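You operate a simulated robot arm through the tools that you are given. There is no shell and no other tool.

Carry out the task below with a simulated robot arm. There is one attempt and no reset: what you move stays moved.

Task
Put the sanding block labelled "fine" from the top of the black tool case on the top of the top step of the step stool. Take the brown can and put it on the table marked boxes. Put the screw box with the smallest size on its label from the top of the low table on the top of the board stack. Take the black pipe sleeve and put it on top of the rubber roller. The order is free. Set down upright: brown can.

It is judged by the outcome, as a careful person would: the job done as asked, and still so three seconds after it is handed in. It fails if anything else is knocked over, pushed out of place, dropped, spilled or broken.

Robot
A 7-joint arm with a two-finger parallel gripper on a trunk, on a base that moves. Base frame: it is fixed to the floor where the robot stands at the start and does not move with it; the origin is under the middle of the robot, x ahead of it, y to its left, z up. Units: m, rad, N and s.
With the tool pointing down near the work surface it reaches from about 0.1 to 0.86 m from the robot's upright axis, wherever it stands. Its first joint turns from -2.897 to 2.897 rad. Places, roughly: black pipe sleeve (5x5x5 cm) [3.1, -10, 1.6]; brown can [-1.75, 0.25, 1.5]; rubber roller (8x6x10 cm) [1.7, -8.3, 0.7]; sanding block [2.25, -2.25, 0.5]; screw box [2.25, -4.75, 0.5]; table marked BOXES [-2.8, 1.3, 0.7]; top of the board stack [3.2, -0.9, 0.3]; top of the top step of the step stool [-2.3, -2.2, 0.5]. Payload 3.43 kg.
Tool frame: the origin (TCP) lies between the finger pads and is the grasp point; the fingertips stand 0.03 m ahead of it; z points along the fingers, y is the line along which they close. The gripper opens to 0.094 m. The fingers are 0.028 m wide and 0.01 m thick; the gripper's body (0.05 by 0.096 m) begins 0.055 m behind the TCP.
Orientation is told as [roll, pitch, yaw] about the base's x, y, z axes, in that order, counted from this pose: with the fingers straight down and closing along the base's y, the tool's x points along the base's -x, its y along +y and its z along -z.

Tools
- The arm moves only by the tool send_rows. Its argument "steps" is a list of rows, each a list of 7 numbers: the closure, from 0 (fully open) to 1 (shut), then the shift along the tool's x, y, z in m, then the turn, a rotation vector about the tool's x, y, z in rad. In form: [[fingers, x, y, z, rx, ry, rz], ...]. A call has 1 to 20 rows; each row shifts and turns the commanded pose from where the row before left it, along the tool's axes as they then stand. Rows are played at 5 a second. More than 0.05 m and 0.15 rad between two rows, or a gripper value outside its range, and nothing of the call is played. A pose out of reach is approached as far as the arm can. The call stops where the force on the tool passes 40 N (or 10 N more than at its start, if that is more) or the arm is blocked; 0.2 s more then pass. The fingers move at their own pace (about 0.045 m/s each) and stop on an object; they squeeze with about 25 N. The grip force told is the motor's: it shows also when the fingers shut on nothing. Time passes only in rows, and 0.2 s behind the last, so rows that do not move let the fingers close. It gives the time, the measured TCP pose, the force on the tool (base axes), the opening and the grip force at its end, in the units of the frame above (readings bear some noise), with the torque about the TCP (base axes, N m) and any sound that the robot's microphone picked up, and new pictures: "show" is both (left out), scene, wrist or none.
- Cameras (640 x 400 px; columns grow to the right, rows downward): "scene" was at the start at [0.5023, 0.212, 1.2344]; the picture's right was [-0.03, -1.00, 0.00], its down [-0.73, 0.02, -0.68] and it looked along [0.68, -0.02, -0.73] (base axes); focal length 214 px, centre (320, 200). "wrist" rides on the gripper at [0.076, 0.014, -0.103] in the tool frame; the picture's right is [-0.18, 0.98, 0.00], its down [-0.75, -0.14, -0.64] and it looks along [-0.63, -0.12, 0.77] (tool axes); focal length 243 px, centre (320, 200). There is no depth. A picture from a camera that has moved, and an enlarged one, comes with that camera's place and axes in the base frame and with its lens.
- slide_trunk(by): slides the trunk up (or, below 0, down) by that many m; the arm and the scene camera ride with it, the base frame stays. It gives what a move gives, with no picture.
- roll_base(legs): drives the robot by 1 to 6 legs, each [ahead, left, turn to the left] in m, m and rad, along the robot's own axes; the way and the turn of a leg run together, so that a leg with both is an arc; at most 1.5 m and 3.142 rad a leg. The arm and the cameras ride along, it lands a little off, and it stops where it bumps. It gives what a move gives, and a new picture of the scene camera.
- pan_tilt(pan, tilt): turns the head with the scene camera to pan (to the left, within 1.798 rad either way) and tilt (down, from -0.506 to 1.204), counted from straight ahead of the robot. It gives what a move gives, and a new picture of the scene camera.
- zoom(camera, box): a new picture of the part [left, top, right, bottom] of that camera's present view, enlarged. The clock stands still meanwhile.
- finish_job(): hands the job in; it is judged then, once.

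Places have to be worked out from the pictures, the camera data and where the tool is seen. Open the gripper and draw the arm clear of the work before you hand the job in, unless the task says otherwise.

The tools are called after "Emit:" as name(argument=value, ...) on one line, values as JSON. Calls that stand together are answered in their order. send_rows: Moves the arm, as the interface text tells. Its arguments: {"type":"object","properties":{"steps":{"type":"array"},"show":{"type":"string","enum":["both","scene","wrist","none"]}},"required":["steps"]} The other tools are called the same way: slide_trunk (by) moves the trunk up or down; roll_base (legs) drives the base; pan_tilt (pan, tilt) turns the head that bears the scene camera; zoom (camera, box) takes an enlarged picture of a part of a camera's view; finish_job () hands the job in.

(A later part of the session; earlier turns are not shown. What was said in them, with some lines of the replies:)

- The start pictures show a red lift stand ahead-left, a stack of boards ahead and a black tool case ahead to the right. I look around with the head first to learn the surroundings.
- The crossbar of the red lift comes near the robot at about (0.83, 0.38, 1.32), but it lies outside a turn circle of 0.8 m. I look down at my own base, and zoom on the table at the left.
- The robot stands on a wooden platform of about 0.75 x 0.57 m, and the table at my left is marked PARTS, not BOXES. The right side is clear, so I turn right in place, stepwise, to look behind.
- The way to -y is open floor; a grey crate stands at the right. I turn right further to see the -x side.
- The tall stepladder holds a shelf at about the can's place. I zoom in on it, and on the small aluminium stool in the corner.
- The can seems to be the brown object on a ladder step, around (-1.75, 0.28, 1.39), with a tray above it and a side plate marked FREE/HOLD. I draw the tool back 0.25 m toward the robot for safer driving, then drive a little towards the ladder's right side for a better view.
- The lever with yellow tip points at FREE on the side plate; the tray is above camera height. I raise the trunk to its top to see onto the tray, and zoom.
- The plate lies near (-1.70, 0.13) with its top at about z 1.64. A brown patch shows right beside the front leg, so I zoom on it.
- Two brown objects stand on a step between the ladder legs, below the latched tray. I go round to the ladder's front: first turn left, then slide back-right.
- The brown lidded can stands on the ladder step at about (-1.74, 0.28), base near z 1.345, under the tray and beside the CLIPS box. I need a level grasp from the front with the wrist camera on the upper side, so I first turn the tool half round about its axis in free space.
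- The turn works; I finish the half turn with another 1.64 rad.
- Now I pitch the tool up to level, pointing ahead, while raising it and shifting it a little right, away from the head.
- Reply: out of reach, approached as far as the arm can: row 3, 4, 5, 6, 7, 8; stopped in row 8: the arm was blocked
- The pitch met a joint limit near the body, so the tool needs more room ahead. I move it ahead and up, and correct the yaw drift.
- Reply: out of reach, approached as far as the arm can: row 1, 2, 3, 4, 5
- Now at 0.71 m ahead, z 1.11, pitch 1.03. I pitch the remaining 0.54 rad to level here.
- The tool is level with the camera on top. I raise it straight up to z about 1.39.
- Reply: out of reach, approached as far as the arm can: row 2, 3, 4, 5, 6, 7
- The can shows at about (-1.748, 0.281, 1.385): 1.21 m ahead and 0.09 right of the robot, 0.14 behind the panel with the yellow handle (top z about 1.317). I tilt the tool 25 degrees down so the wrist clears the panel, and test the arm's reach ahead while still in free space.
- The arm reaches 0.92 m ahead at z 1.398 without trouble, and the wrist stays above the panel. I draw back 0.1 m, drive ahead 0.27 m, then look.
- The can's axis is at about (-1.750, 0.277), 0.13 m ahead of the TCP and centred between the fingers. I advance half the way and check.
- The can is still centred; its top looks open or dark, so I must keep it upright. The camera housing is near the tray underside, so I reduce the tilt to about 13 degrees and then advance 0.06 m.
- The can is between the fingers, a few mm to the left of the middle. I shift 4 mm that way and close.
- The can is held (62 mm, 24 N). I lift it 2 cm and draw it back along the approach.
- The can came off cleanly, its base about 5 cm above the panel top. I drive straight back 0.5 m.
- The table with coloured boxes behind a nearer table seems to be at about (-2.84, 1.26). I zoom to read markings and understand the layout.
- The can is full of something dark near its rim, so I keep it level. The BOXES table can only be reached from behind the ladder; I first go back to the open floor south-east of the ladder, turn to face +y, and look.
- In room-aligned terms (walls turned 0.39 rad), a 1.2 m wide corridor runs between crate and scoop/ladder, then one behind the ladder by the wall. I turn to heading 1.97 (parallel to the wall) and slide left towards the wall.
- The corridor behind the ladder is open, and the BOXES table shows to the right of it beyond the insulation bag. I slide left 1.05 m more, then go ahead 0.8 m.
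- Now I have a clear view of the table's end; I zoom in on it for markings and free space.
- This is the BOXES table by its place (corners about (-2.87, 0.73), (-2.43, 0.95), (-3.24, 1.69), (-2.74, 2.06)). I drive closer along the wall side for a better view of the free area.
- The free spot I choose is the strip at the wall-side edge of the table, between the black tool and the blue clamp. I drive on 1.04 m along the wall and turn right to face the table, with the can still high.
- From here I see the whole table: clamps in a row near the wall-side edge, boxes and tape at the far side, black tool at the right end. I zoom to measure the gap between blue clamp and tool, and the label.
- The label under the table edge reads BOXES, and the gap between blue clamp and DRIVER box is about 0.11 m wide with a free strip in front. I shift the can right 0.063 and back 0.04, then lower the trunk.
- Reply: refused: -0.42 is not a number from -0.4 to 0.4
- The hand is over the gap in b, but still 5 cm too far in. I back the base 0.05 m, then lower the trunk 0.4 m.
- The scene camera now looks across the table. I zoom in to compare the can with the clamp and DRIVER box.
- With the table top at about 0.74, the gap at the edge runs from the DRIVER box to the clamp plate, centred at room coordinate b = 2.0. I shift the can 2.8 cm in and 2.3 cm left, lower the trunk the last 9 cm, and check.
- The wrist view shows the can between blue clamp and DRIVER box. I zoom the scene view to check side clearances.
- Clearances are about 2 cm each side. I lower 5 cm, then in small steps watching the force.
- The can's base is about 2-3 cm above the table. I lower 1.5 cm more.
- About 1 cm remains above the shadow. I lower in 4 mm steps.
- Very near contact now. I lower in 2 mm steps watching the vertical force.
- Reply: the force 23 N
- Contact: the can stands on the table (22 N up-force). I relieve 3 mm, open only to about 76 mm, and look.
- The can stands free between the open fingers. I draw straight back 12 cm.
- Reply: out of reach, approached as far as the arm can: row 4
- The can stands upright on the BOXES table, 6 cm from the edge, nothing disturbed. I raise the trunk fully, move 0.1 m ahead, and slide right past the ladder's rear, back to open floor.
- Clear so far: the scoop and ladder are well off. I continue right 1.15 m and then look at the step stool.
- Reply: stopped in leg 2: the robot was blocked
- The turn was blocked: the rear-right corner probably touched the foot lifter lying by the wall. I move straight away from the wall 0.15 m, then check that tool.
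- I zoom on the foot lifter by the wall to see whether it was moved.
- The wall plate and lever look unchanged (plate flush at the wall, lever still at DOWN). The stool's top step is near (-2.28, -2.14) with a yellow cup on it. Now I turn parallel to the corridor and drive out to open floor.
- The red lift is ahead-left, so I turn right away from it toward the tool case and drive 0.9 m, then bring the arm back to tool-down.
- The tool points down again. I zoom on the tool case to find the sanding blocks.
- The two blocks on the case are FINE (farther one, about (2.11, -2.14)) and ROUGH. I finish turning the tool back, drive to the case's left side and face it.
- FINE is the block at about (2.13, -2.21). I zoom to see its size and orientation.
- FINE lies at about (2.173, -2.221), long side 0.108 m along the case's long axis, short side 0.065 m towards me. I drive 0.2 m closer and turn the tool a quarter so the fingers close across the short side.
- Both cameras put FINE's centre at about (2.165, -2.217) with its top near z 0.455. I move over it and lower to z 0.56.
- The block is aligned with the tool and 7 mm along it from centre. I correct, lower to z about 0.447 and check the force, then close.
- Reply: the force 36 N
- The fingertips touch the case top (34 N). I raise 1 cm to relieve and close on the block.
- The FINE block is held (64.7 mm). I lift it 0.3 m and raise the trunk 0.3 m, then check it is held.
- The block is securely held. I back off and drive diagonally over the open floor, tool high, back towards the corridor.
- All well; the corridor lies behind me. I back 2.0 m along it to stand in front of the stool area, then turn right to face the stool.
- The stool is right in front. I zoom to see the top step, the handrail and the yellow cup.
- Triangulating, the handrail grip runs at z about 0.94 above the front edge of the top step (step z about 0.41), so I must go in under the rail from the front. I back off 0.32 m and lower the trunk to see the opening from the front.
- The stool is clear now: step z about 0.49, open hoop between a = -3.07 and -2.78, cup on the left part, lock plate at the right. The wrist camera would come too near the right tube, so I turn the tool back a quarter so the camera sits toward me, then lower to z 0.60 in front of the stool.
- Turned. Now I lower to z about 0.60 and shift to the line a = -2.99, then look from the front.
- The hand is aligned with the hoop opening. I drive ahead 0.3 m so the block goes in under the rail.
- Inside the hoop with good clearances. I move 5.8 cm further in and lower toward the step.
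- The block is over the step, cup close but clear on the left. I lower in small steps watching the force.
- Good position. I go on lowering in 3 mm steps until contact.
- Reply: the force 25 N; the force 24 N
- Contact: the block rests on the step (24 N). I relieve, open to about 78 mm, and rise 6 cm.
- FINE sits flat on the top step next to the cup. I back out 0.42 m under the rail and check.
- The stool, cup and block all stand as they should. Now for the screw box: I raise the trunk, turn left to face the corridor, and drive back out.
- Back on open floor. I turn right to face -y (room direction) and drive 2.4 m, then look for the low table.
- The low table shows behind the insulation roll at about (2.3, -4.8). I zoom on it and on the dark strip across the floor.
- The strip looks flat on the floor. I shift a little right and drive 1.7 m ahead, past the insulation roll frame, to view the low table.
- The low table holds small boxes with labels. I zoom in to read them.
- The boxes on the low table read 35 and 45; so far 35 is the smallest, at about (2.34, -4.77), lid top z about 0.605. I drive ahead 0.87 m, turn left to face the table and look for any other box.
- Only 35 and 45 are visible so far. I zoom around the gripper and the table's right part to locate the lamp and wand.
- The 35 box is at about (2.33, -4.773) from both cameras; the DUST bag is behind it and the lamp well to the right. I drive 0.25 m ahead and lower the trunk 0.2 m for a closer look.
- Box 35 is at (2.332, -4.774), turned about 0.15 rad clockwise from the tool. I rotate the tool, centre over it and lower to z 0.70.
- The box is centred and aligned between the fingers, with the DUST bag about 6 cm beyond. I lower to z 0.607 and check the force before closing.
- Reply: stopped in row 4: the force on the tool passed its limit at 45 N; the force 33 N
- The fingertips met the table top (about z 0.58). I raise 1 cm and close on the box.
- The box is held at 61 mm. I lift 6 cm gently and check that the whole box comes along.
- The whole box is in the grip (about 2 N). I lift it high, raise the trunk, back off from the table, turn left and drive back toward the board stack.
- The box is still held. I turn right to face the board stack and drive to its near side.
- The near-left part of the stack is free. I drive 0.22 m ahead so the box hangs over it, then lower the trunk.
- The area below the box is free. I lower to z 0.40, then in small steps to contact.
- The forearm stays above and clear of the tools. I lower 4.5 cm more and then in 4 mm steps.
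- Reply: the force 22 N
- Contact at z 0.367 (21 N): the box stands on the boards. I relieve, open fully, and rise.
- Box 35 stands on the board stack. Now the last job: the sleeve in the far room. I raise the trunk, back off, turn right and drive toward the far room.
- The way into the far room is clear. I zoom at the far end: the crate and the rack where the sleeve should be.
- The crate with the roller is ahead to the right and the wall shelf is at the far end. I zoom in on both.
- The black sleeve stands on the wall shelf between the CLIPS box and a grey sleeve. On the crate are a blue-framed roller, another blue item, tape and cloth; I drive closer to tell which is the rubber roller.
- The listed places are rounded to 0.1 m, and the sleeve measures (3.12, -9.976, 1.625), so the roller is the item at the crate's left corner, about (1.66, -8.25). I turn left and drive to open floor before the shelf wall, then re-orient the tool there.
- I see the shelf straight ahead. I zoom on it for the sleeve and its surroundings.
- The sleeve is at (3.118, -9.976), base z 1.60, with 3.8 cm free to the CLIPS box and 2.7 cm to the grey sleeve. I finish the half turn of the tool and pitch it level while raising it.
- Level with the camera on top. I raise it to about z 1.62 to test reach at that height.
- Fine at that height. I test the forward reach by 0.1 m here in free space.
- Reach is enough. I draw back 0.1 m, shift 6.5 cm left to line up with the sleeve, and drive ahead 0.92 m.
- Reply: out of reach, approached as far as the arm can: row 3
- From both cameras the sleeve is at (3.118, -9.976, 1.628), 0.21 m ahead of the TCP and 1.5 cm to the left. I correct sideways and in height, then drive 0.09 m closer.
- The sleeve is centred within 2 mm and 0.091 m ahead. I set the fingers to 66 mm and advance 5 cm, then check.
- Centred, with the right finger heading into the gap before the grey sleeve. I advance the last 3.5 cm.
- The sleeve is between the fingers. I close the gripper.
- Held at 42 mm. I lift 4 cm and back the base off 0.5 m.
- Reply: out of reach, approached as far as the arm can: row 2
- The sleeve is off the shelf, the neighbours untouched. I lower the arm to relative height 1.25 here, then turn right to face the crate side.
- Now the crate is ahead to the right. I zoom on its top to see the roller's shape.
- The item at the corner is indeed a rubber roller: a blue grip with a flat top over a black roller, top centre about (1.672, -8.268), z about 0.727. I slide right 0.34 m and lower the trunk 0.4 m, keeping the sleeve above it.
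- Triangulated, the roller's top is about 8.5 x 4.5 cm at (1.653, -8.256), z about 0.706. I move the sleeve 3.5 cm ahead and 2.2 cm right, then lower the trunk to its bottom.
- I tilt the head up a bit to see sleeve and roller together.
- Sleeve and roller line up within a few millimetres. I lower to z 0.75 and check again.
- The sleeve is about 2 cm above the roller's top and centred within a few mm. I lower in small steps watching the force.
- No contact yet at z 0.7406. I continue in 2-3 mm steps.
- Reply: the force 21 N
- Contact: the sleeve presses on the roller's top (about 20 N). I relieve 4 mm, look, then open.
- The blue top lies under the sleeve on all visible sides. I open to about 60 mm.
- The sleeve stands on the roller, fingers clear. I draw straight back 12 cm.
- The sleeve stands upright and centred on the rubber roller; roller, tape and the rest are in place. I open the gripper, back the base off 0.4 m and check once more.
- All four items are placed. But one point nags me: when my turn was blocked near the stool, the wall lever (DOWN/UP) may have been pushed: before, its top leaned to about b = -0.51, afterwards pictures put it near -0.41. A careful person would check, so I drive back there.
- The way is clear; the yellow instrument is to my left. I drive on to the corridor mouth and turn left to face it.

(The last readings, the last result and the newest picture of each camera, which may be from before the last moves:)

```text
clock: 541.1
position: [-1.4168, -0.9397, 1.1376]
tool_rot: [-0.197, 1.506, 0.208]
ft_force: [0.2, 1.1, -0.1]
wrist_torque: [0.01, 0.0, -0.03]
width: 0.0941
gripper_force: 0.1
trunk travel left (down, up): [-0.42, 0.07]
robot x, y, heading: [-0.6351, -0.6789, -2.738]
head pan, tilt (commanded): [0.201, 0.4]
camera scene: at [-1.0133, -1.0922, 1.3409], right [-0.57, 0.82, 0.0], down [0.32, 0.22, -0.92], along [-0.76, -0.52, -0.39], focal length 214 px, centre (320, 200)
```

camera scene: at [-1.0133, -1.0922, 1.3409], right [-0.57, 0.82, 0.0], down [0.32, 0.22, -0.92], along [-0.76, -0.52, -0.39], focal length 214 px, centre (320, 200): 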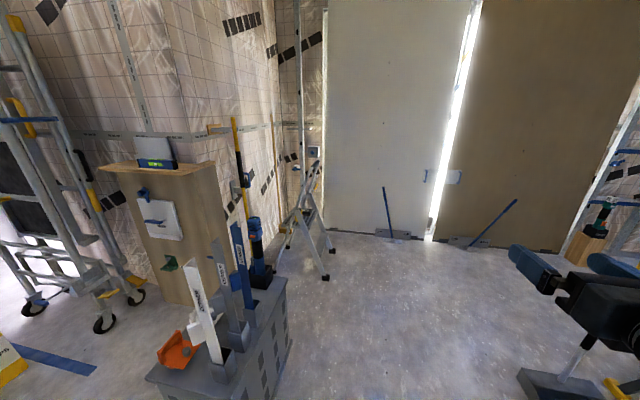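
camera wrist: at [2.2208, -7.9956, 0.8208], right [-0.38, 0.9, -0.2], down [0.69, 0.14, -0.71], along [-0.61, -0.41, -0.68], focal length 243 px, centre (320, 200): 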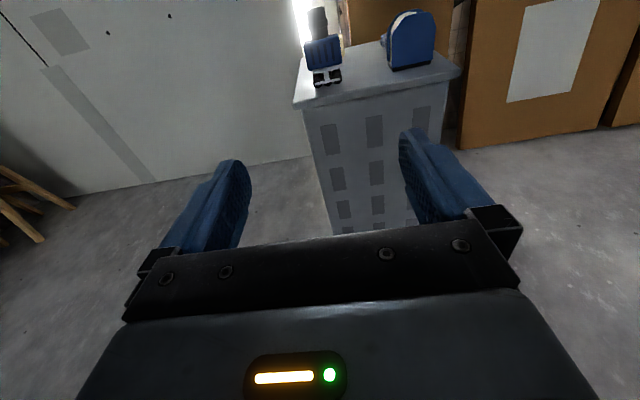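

I zoom on the two wall levers to compare them.

Emit:
zoom(camera="scene", box=[350, 170, 540, 270])

Emit:
pan_tilt(pan=-0.05, tilt=0.35)

Emit:
zoom(camera="scene", box=[290, 150, 490, 270])

```text
3.37 times, centred on (445, 220) of scene
camera zoom: at [-1.0133, -1.0922, 1.3409], right [-0.57, 0.82, 0.0], down [0.32, 0.22, -0.92], along [-0.76, -0.52, -0.39], focal length 722 px, centre (-101, 133)
```

zoom: 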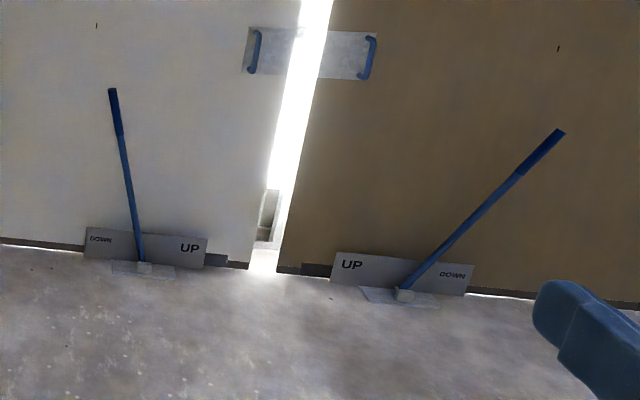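

```text
clock: 541.9
position: [-1.4163, -0.9399, 1.1383]
tool_rot: [-0.2, 1.504, 0.208]
ft_force: [-0.4, 1.0, 0.5]
wrist_torque: [-0.04, 0.04, -0.02]
width: 0.094
gripper_force: 0.2
trunk travel left (down, up): [-0.42, 0.07]
robot x, y, heading: [-0.6365, -0.6727, -2.737]
head pan, tilt (commanded): [-0.051, 0.351]
camera scene: at [-1.0243, -1.0719, 1.3454], right [-0.35, 0.94, 0.0], down [0.32, 0.12, -0.94], along [-0.88, -0.32, -0.34], focal length 214 px, centre (320, 200)
```

scene: 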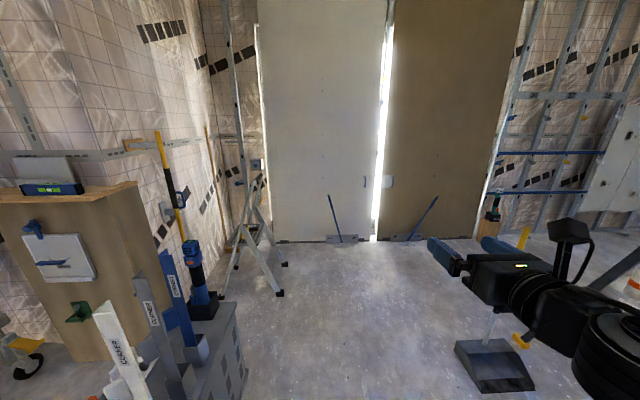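

```text
3.20 times, centred on (390, 210) of scene
camera zoom: at [-1.0243, -1.0719, 1.3454], right [-0.35, 0.94, 0.0], down [0.32, 0.12, -0.94], along [-0.88, -0.32, -0.34], focal length 686 px, centre (96, 168)
```

zoom: 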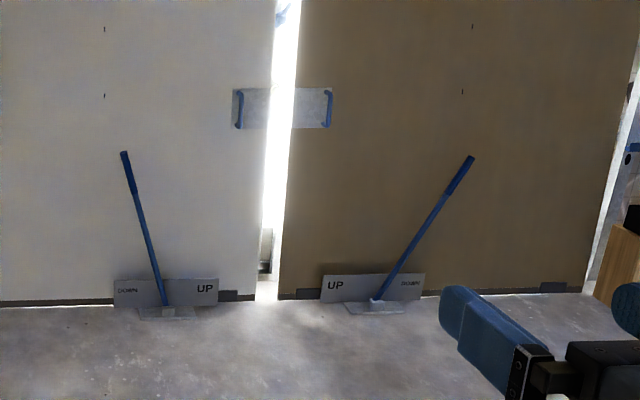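

The left lever now leans only about 14 degrees, the right one 22; at the start the left one leaned about 23 too. So my bump moved it by about 9 degrees, and I will set it back. First I test a low level tool pose here in free space.

Emit:
send_rows(steps=[[0, -0.0399, 0, 0.0026, 0, 0, 0], [0, -0.0399, 0, 0.0026, 0, 0, 0], [0, -0.0399, 0, 0.0026, 0, 0, 0], [0, -0.0399, 0, 0.0026, 0, 0, 0], [0, -0.0399, 0, 0.0026, 0, 0, 0]], show="none")

Emit:
roll_base(legs=[[1.3, 0.03, 0]])

```text
clock: 543.1
position: [-1.4152, -0.9418, 0.9368]
tool_rot: [-0.203, 1.505, 0.204]
ft_force: [0.2, -0.6, 0.7]
wrist_torque: [0.01, -0.03, 0.0]
width: 0.0939
gripper_force: 0.1
trunk travel left (down, up): [-0.42, 0.07]
robot x, y, heading: [-0.6311, -0.6775, -2.739]
head pan, tilt (commanded): [-0.051, 0.351]
```

```text
clock: 549.5
position: [-2.5849, -1.4778, 0.9379]
tool_rot: [-0.199, 1.506, 0.21]
ft_force: [0.7, 0.9, 0.0]
wrist_torque: [0.0, 0.02, -0.01]
width: 0.0941
gripper_force: 0.1
trunk travel left (down, up): [-0.42, 0.07]
robot x, y, heading: [-1.7992, -1.2097, -2.731]
head pan, tilt (commanded): [-0.051, 0.351]
camera scene: at [-2.1942, -1.6062, 1.3454], right [-0.35, 0.94, 0.0], down [0.32, 0.12, -0.94], along [-0.88, -0.33, -0.34], focal length 214 px, centre (320, 200)
```

scene: 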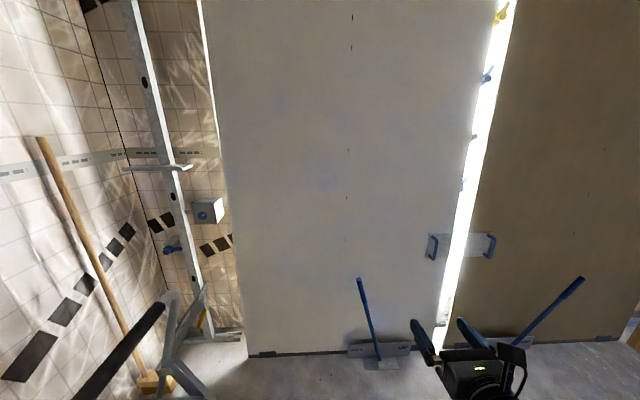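

The lever is right ahead. I lower the trunk to bring the gripper to lever height.

Emit:
slide_trunk(by=-0.4)

Emit:
pan_tilt(pan=-0.1, tilt=0.3)

Emit:
send_rows(steps=[[0, -0.0399, 0, 0.0026, 0, 0, 0], [0, -0.0399, 0, 0.0026, 0, 0, 0]], show="both")

```text
clock: 553.4
position: [-2.5844, -1.4771, 0.5375]
tool_rot: [-0.202, 1.505, 0.206]
ft_force: [0.5, -0.5, -0.3]
wrist_torque: [0.0, 0.0, 0.0]
width: 0.0939
gripper_force: 0.0
trunk travel left (down, up): [-0.02, 0.47]
robot x, y, heading: [-1.8044, -1.2079, -2.74]
head pan, tilt (commanded): [-0.051, 0.351]
```

```text
clock: 554.0
position: [-2.5856, -1.4774, 0.5384]
tool_rot: [-0.201, 1.505, 0.208]
ft_force: [-0.8, -0.1, -0.4]
wrist_torque: [0.0, 0.01, -0.03]
width: 0.0939
gripper_force: 0.0
trunk travel left (down, up): [-0.02, 0.47]
robot x, y, heading: [-1.8047, -1.2133, -2.735]
head pan, tilt (commanded): [-0.099, 0.3]
camera scene: at [-2.1959, -1.602, 0.9501], right [-0.3, 0.95, 0.0], down [0.28, 0.09, -0.96], along [-0.91, -0.29, -0.3], focal length 214 px, centre (320, 200)
```

scene: 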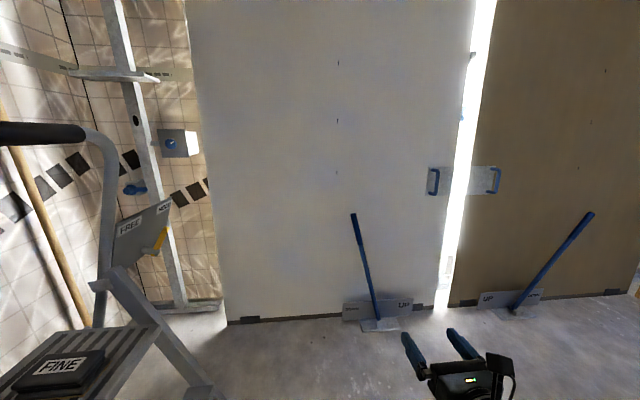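

```text
clock: 554.6
position: [-2.5867, -1.4763, 0.4581]
tool_rot: [-0.193, 1.503, 0.216]
ft_force: [0.3, -0.1, -0.7]
wrist_torque: [-0.01, -0.03, -0.01]
width: 0.0939
gripper_force: 0.0
trunk travel left (down, up): [-0.02, 0.47]
robot x, y, heading: [-1.8036, -1.2075, -2.74]
head pan, tilt (commanded): [-0.099, 0.3]
camera scene: at [-2.196, -1.6018, 0.9502], right [-0.3, 0.95, 0.0], down [0.28, 0.09, -0.96], along [-0.91, -0.29, -0.3], focal length 214 px, centre (320, 200)
camera wrist: at [-2.5007, -1.4243, 0.5412], right [-0.38, 0.9, -0.2], down [0.69, 0.14, -0.71], along [-0.61, -0.4, -0.68], focal length 243 px, centre (320, 200)
```

scene: 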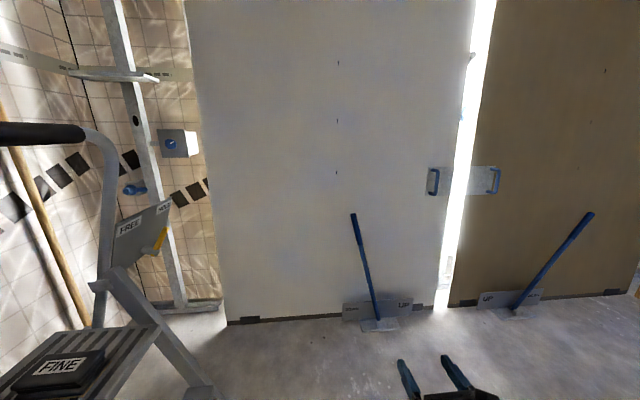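
wrist: 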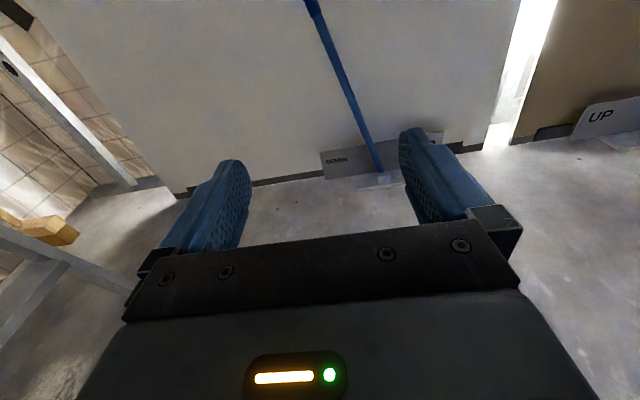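

The gripper is level at z 0.458 and in line with the lever (which is at a = -3.48). I drive 0.45 m ahead with open fingers, stopping just short of it.

Emit:
roll_base(legs=[[0.44, 0, 0]])

Emit:
send_rows(steps=[[0, 0, 0, 0, 0, 0, 0]], show="both")

```text
clock: 557.3
position: [-2.9861, -1.6552, 0.4577]
tool_rot: [-0.199, 1.504, 0.216]
ft_force: [0.3, 0.7, -0.7]
wrist_torque: [-0.01, 0.0, 0.02]
width: 0.094
gripper_force: 0.1
trunk travel left (down, up): [-0.02, 0.47]
robot x, y, heading: [-2.2082, -1.3847, -2.732]
head pan, tilt (commanded): [-0.099, 0.3]
camera scene: at [-2.5965, -1.7776, 0.9501], right [-0.31, 0.95, 0.0], down [0.28, 0.09, -0.96], along [-0.91, -0.29, -0.3], focal length 214 px, centre (320, 200)
```

scene: 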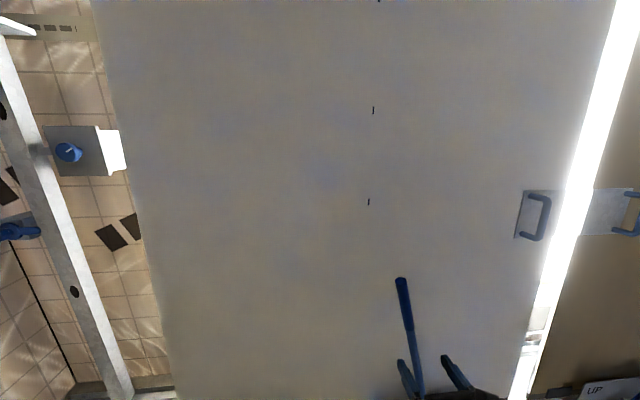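

```text
clock: 557.7
position: [-2.9861, -1.655, 0.4582]
tool_rot: [-0.196, 1.503, 0.218]
ft_force: [-0.3, -0.6, -0.4]
wrist_torque: [0.0, -0.04, 0.02]
width: 0.0944
gripper_force: 0.0
trunk travel left (down, up): [-0.02, 0.47]
robot x, y, heading: [-2.2095, -1.3835, -2.734]
head pan, tilt (commanded): [-0.099, 0.3]
camera scene: at [-2.5965, -1.7776, 0.9501], right [-0.31, 0.95, 0.0], down [0.28, 0.09, -0.96], along [-0.91, -0.29, -0.3], focal length 214 px, centre (320, 200)
camera wrist: at [-2.9021, -1.6015, 0.5413], right [-0.38, 0.9, -0.2], down [0.69, 0.14, -0.71], along [-0.61, -0.41, -0.68], focal length 243 px, centre (320, 200)
```

scene: 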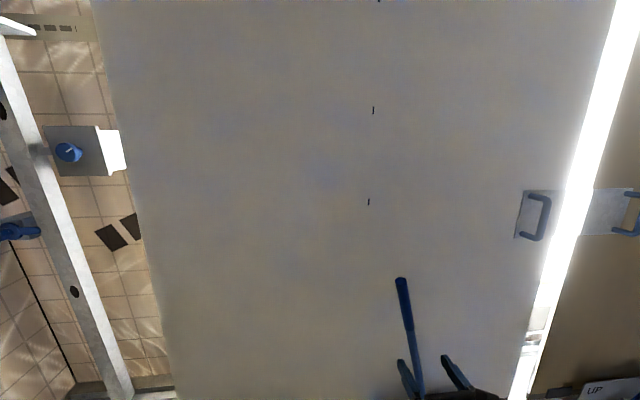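
wrist: 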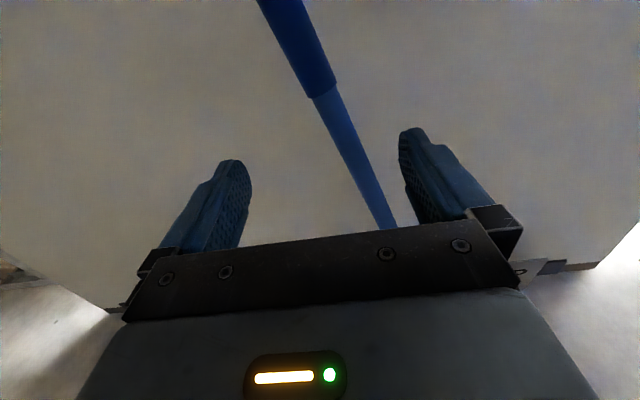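

The lever stands between the open fingers' line, 0.09 m ahead. I advance 8.5 cm so the fingers straddle it.

Emit:
send_rows(steps=[[0, 0.0019, 0, 0.028, 0, 0, 0], [0, 0.0019, 0, 0.028, 0, 0, 0], [0, 0.0019, 0, 0.028, 0, 0, 0]], show="both")

```text
clock: 558.5
position: [-3.0624, -1.6877, 0.4589]
tool_rot: [-0.196, 1.505, 0.219]
ft_force: [0.6, 0.6, -0.1]
wrist_torque: [-0.02, 0.01, -0.02]
width: 0.0941
gripper_force: 0.1
trunk travel left (down, up): [-0.02, 0.47]
robot x, y, heading: [-2.2034, -1.3813, -2.733]
head pan, tilt (commanded): [-0.099, 0.3]
camera scene: at [-2.5966, -1.7775, 0.9501], right [-0.31, 0.95, 0.0], down [0.28, 0.09, -0.96], along [-0.91, -0.29, -0.3], focal length 214 px, centre (320, 200)
camera wrist: at [-2.979, -1.6355, 0.541], right [-0.38, 0.9, -0.2], down [0.69, 0.14, -0.71], along [-0.61, -0.41, -0.68], focal length 243 px, centre (320, 200)
```

scene: 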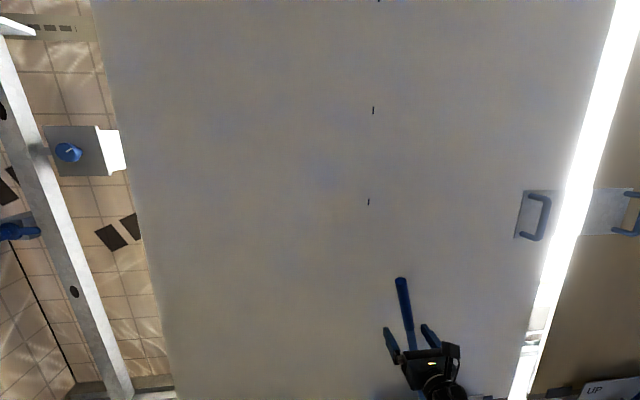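
wrist: 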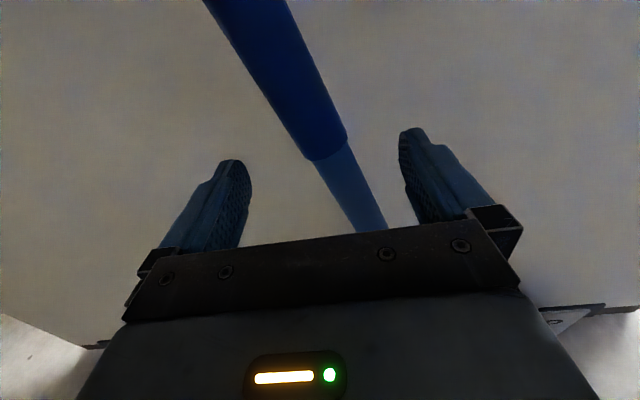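

The fingers straddle the lever. Its top now shows at pixel (400, 280); at the original 23.7 degree lean it should be near (364, 297). I narrow the fingers to 45 mm without gripping and push 4 cm to the left.

Emit:
send_rows(steps=[[0.52, 0, 0, 0, 0, 0, 0], [0.52, 0, 0, 0, 0, 0, 0], [0.52, 0, 0, 0, 0, 0, 0], [0.52, 0, -0.01, 0, 0, 0, 0], [0.52, 0, -0.01, 0, 0, 0, 0], [0.52, 0, -0.01, 0, 0, 0, 0]], show="both")

```text
clock: 559.9
position: [-3.051, -1.7151, 0.4591]
tool_rot: [-0.19, 1.507, 0.222]
ft_force: [-4.3, 5.9, -0.5]
wrist_torque: [0.1, 0.06, -0.1]
width: 0.049
gripper_force: 3.3
trunk travel left (down, up): [-0.02, 0.47]
robot x, y, heading: [-2.2069, -1.3812, -2.732]
head pan, tilt (commanded): [-0.099, 0.3]
camera scene: at [-2.5967, -1.7774, 0.9502], right [-0.31, 0.95, 0.0], down [0.28, 0.09, -0.96], along [-0.91, -0.29, -0.3], focal length 214 px, centre (320, 200)
camera wrist: at [-2.9672, -1.6621, 0.542], right [-0.38, 0.9, -0.2], down [0.69, 0.14, -0.71], along [-0.61, -0.41, -0.68], focal length 243 px, centre (320, 200)
```

scene: 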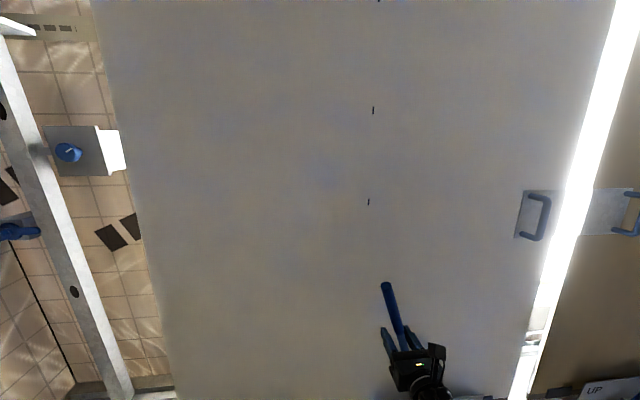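
wrist: 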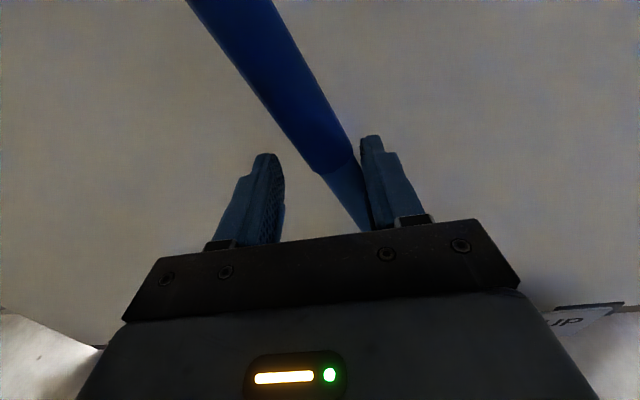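

The right finger pushes the lever with about 7 N; its top moved to (385, 283). I push 2 cm more.

Emit:
send_rows(steps=[[0.52, 0, -0.01, 0, 0, 0, 0], [0.52, 0, -0.01, 0, 0, 0, 0], [0.52, 0, 0, 0, 0, 0, 0]], show="scene")

Emit:
zoom(camera="scene", box=[310, 250, 470, 390])

```text
clock: 560.7
position: [-3.0439, -1.7334, 0.4593]
tool_rot: [-0.203, 1.504, 0.209]
ft_force: [-2.0, 4.8, 0.1]
wrist_torque: [0.07, 0.01, -0.13]
width: 0.0483
gripper_force: 2.9
trunk travel left (down, up): [-0.02, 0.47]
robot x, y, heading: [-2.2049, -1.3839, -2.732]
head pan, tilt (commanded): [-0.099, 0.3]
camera scene: at [-2.5965, -1.7775, 0.9502], right [-0.31, 0.95, 0.0], down [0.28, 0.09, -0.96], along [-0.91, -0.29, -0.3], focal length 214 px, centre (320, 200)
```

scene: 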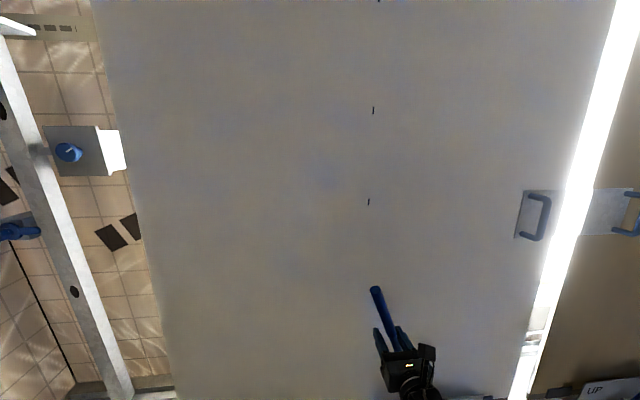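

```text
2.86 times, centred on (390, 320) of scene
camera zoom: at [-2.5965, -1.7775, 0.9502], right [-0.31, 0.95, 0.0], down [0.28, 0.09, -0.96], along [-0.91, -0.29, -0.3], focal length 613 px, centre (120, -143)
```

zoom: 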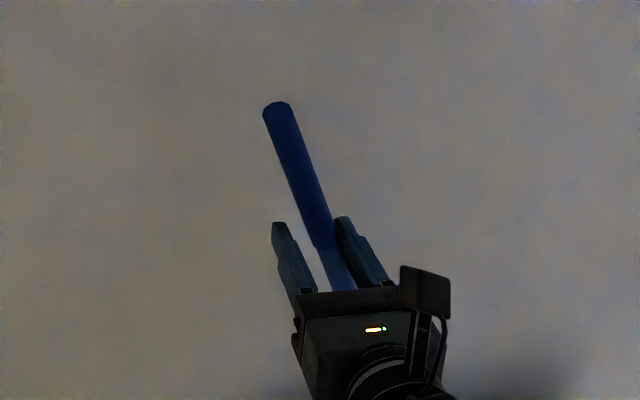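

The top is at about (375, 288); about 1.8 cm more at finger height brings it to the target.

Emit:
send_rows(steps=[[0.52, 0, -0.009, 0, 0, 0, 0], [0.52, 0, -0.008, 0, 0, 0, 0], [0.52, 0, 0, 0, 0, 0, 0]], show="none")

Emit:
zoom(camera="scene", box=[310, 250, 470, 390])

```text
clock: 561.5
position: [-3.0368, -1.7488, 0.4595]
tool_rot: [-0.2, 1.504, 0.216]
ft_force: [-2.6, 5.5, -3.4]
wrist_torque: [0.03, -0.07, -0.13]
width: 0.0489
gripper_force: 3.0
trunk travel left (down, up): [-0.02, 0.47]
robot x, y, heading: [-2.2065, -1.3832, -2.727]
head pan, tilt (commanded): [-0.099, 0.3]
```

```text
2.86 times, centred on (390, 320) of scene
camera zoom: at [-2.5966, -1.7775, 0.9501], right [-0.31, 0.95, 0.0], down [0.28, 0.09, -0.96], along [-0.91, -0.29, -0.3], focal length 613 px, centre (120, -143)
```

zoom: 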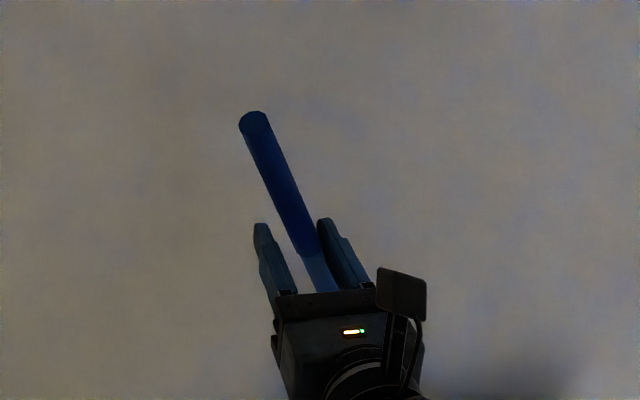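

The lean is now about 22.8 degrees. I push 5 mm more, then ease off 1 cm and look.

Emit:
send_rows(steps=[[0.52, 0, -0.005, 0, 0, 0, 0], [0.52, 0, 0, 0, 0, 0, 0], [0.52, 0, 0.008, 0, 0, 0, 0], [0.2, 0, 0.003, 0, 0, 0, 0], [0.2, 0, 0, 0, 0, 0, 0]], show="wrist")

Emit:
zoom(camera="scene", box=[310, 250, 470, 390])

```text
clock: 562.7
position: [-3.0381, -1.7427, 0.4589]
tool_rot: [-0.202, 1.504, 0.209]
ft_force: [-0.2, 0.6, -0.5]
wrist_torque: [0.04, -0.03, 0.0]
width: 0.0751
gripper_force: 0.1
trunk travel left (down, up): [-0.02, 0.47]
robot x, y, heading: [-2.2085, -1.3794, -2.733]
head pan, tilt (commanded): [-0.099, 0.3]
camera wrist: at [-2.9544, -1.6913, 0.5422], right [-0.38, 0.9, -0.2], down [0.69, 0.14, -0.71], along [-0.61, -0.41, -0.68], focal length 243 px, centre (320, 200)
```

wrist: 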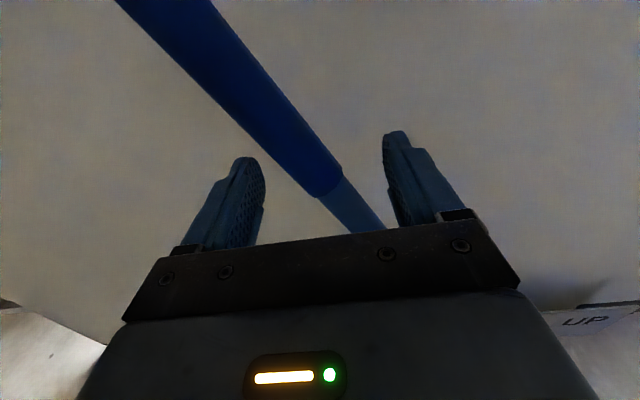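

```text
2.86 times, centred on (390, 320) of scene
camera zoom: at [-2.5965, -1.7776, 0.9501], right [-0.31, 0.95, 0.0], down [0.28, 0.09, -0.96], along [-0.91, -0.29, -0.3], focal length 613 px, centre (120, -143)
```

zoom: 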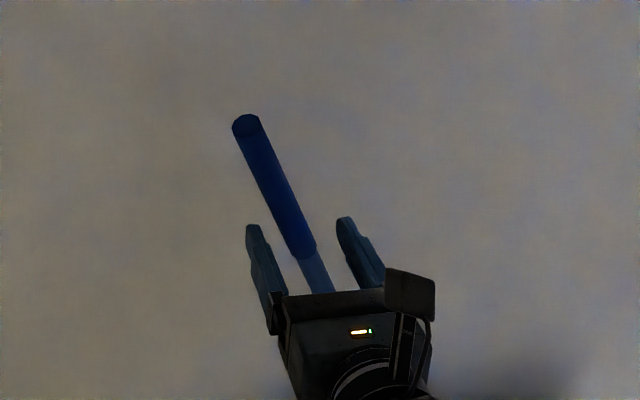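

The lever stays at about 23.3 degrees, as it was at the start. I draw the open fingers straight back and then back the base away.

Emit:
send_rows(steps=[[0.1, -0.0013, 0, -0.02, 0, 0, 0], [0.1, -0.002, 0, -0.03, 0, 0, 0], [0.1, -0.002, 0, -0.03, 0, 0, 0]], show="none")

Emit:
roll_base(legs=[[-1.1, 0, 0]])

Emit:
pan_tilt(pan=-0.05, tilt=0.2)

Emit:
zoom(camera="scene", box=[250, 150, 490, 300])

```text
clock: 563.5
position: [-2.9659, -1.7125, 0.4603]
tool_rot: [-0.185, 1.504, 0.23]
ft_force: [0.1, 0.3, 0.2]
wrist_torque: [0.03, -0.01, 0.02]
width: 0.0845
gripper_force: 0.0
trunk travel left (down, up): [-0.02, 0.47]
robot x, y, heading: [-2.2079, -1.3861, -2.73]
head pan, tilt (commanded): [-0.099, 0.3]
```

```text
clock: 569.1
position: [-1.9573, -1.2752, 0.4594]
tool_rot: [-0.198, 1.503, 0.218]
ft_force: [-0.6, 0.6, -0.6]
wrist_torque: [-0.02, -0.03, 0.0]
width: 0.0846
gripper_force: 0.0
trunk travel left (down, up): [-0.02, 0.47]
robot x, y, heading: [-1.1974, -0.9383, -2.732]
head pan, tilt (commanded): [-0.099, 0.3]
camera scene: at [-1.5884, -1.3394, 0.9501], right [-0.31, 0.95, 0.0], down [0.28, 0.09, -0.96], along [-0.91, -0.29, -0.3], focal length 214 px, centre (320, 200)
```

scene: 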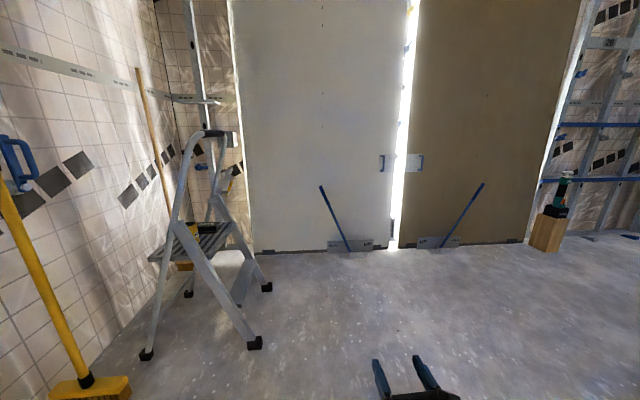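

```text
clock: 569.8
position: [-1.9579, -1.2761, 0.4599]
tool_rot: [-0.196, 1.503, 0.22]
ft_force: [0.3, -0.6, -0.3]
wrist_torque: [0.03, -0.01, -0.01]
width: 0.0846
gripper_force: 0.1
trunk travel left (down, up): [-0.02, 0.47]
robot x, y, heading: [-1.1995, -0.9416, -2.727]
head pan, tilt (commanded): [-0.051, 0.201]
camera scene: at [-1.5867, -1.3436, 0.9594], right [-0.35, 0.94, 0.0], down [0.19, 0.07, -0.98], along [-0.92, -0.35, -0.2], focal length 214 px, centre (320, 200)
```

scene: 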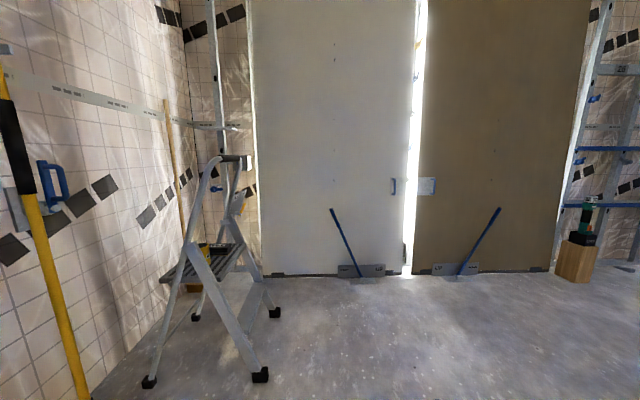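

```text
2.67 times, centred on (370, 225) of scene
camera zoom: at [-1.5867, -1.3436, 0.9594], right [-0.35, 0.94, 0.0], down [0.19, 0.07, -0.98], along [-0.92, -0.35, -0.2], focal length 572 px, centre (187, 133)
```

zoom: 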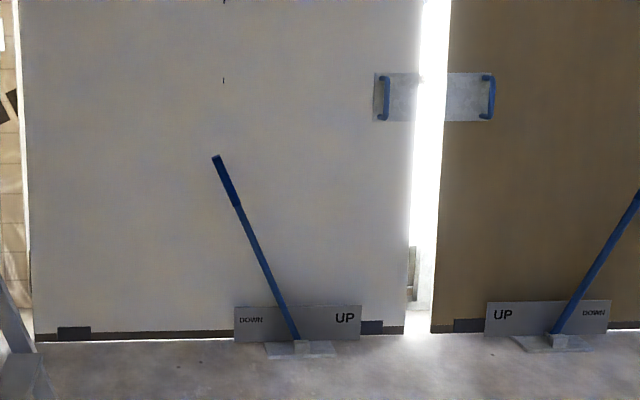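

Both levers now lean alike, as at the start, and stool and FINE block are undisturbed. The gripper is open, the arm is clear of everything, and all four items are placed, so I hand the job in.

Emit:
finish_job()

```text
The job is handed in.
```

All four items are in place, and the job is handed in:

- **Sanding block:** the block labelled "fine" lies flat on the top step of the stool, beside the yellow cup that was already there.
- **Brown can:** it stands upright on the table marked BOXES, about 6 cm from the edge, between the blue clamp and the DRIVER box.
- **Screw box:** I found two boxes on the low table, 35 and 45. I took the 35 and set it on the clear part of the board stack. A box behind the cable reel could have been out of sight, though there was little room for one.
- **Black pipe sleeve:** it stands upright on the flat top of the rubber roller.

**Lever by the stool:** while turning there, the base bumped the lever at the foot of the wall (marked DOWN and UP). It moved about 9° from its starting lean. I went back and pushed it to about 23°, which matches where it started to within about a degree; the other lever beside it also leans about 24°. I saw no sign that anything else was disturbed.

I checked each placement in the pictures after letting go, and the gripper is open and clear. I did not look at the can, screw box or sleeve again after leaving them.
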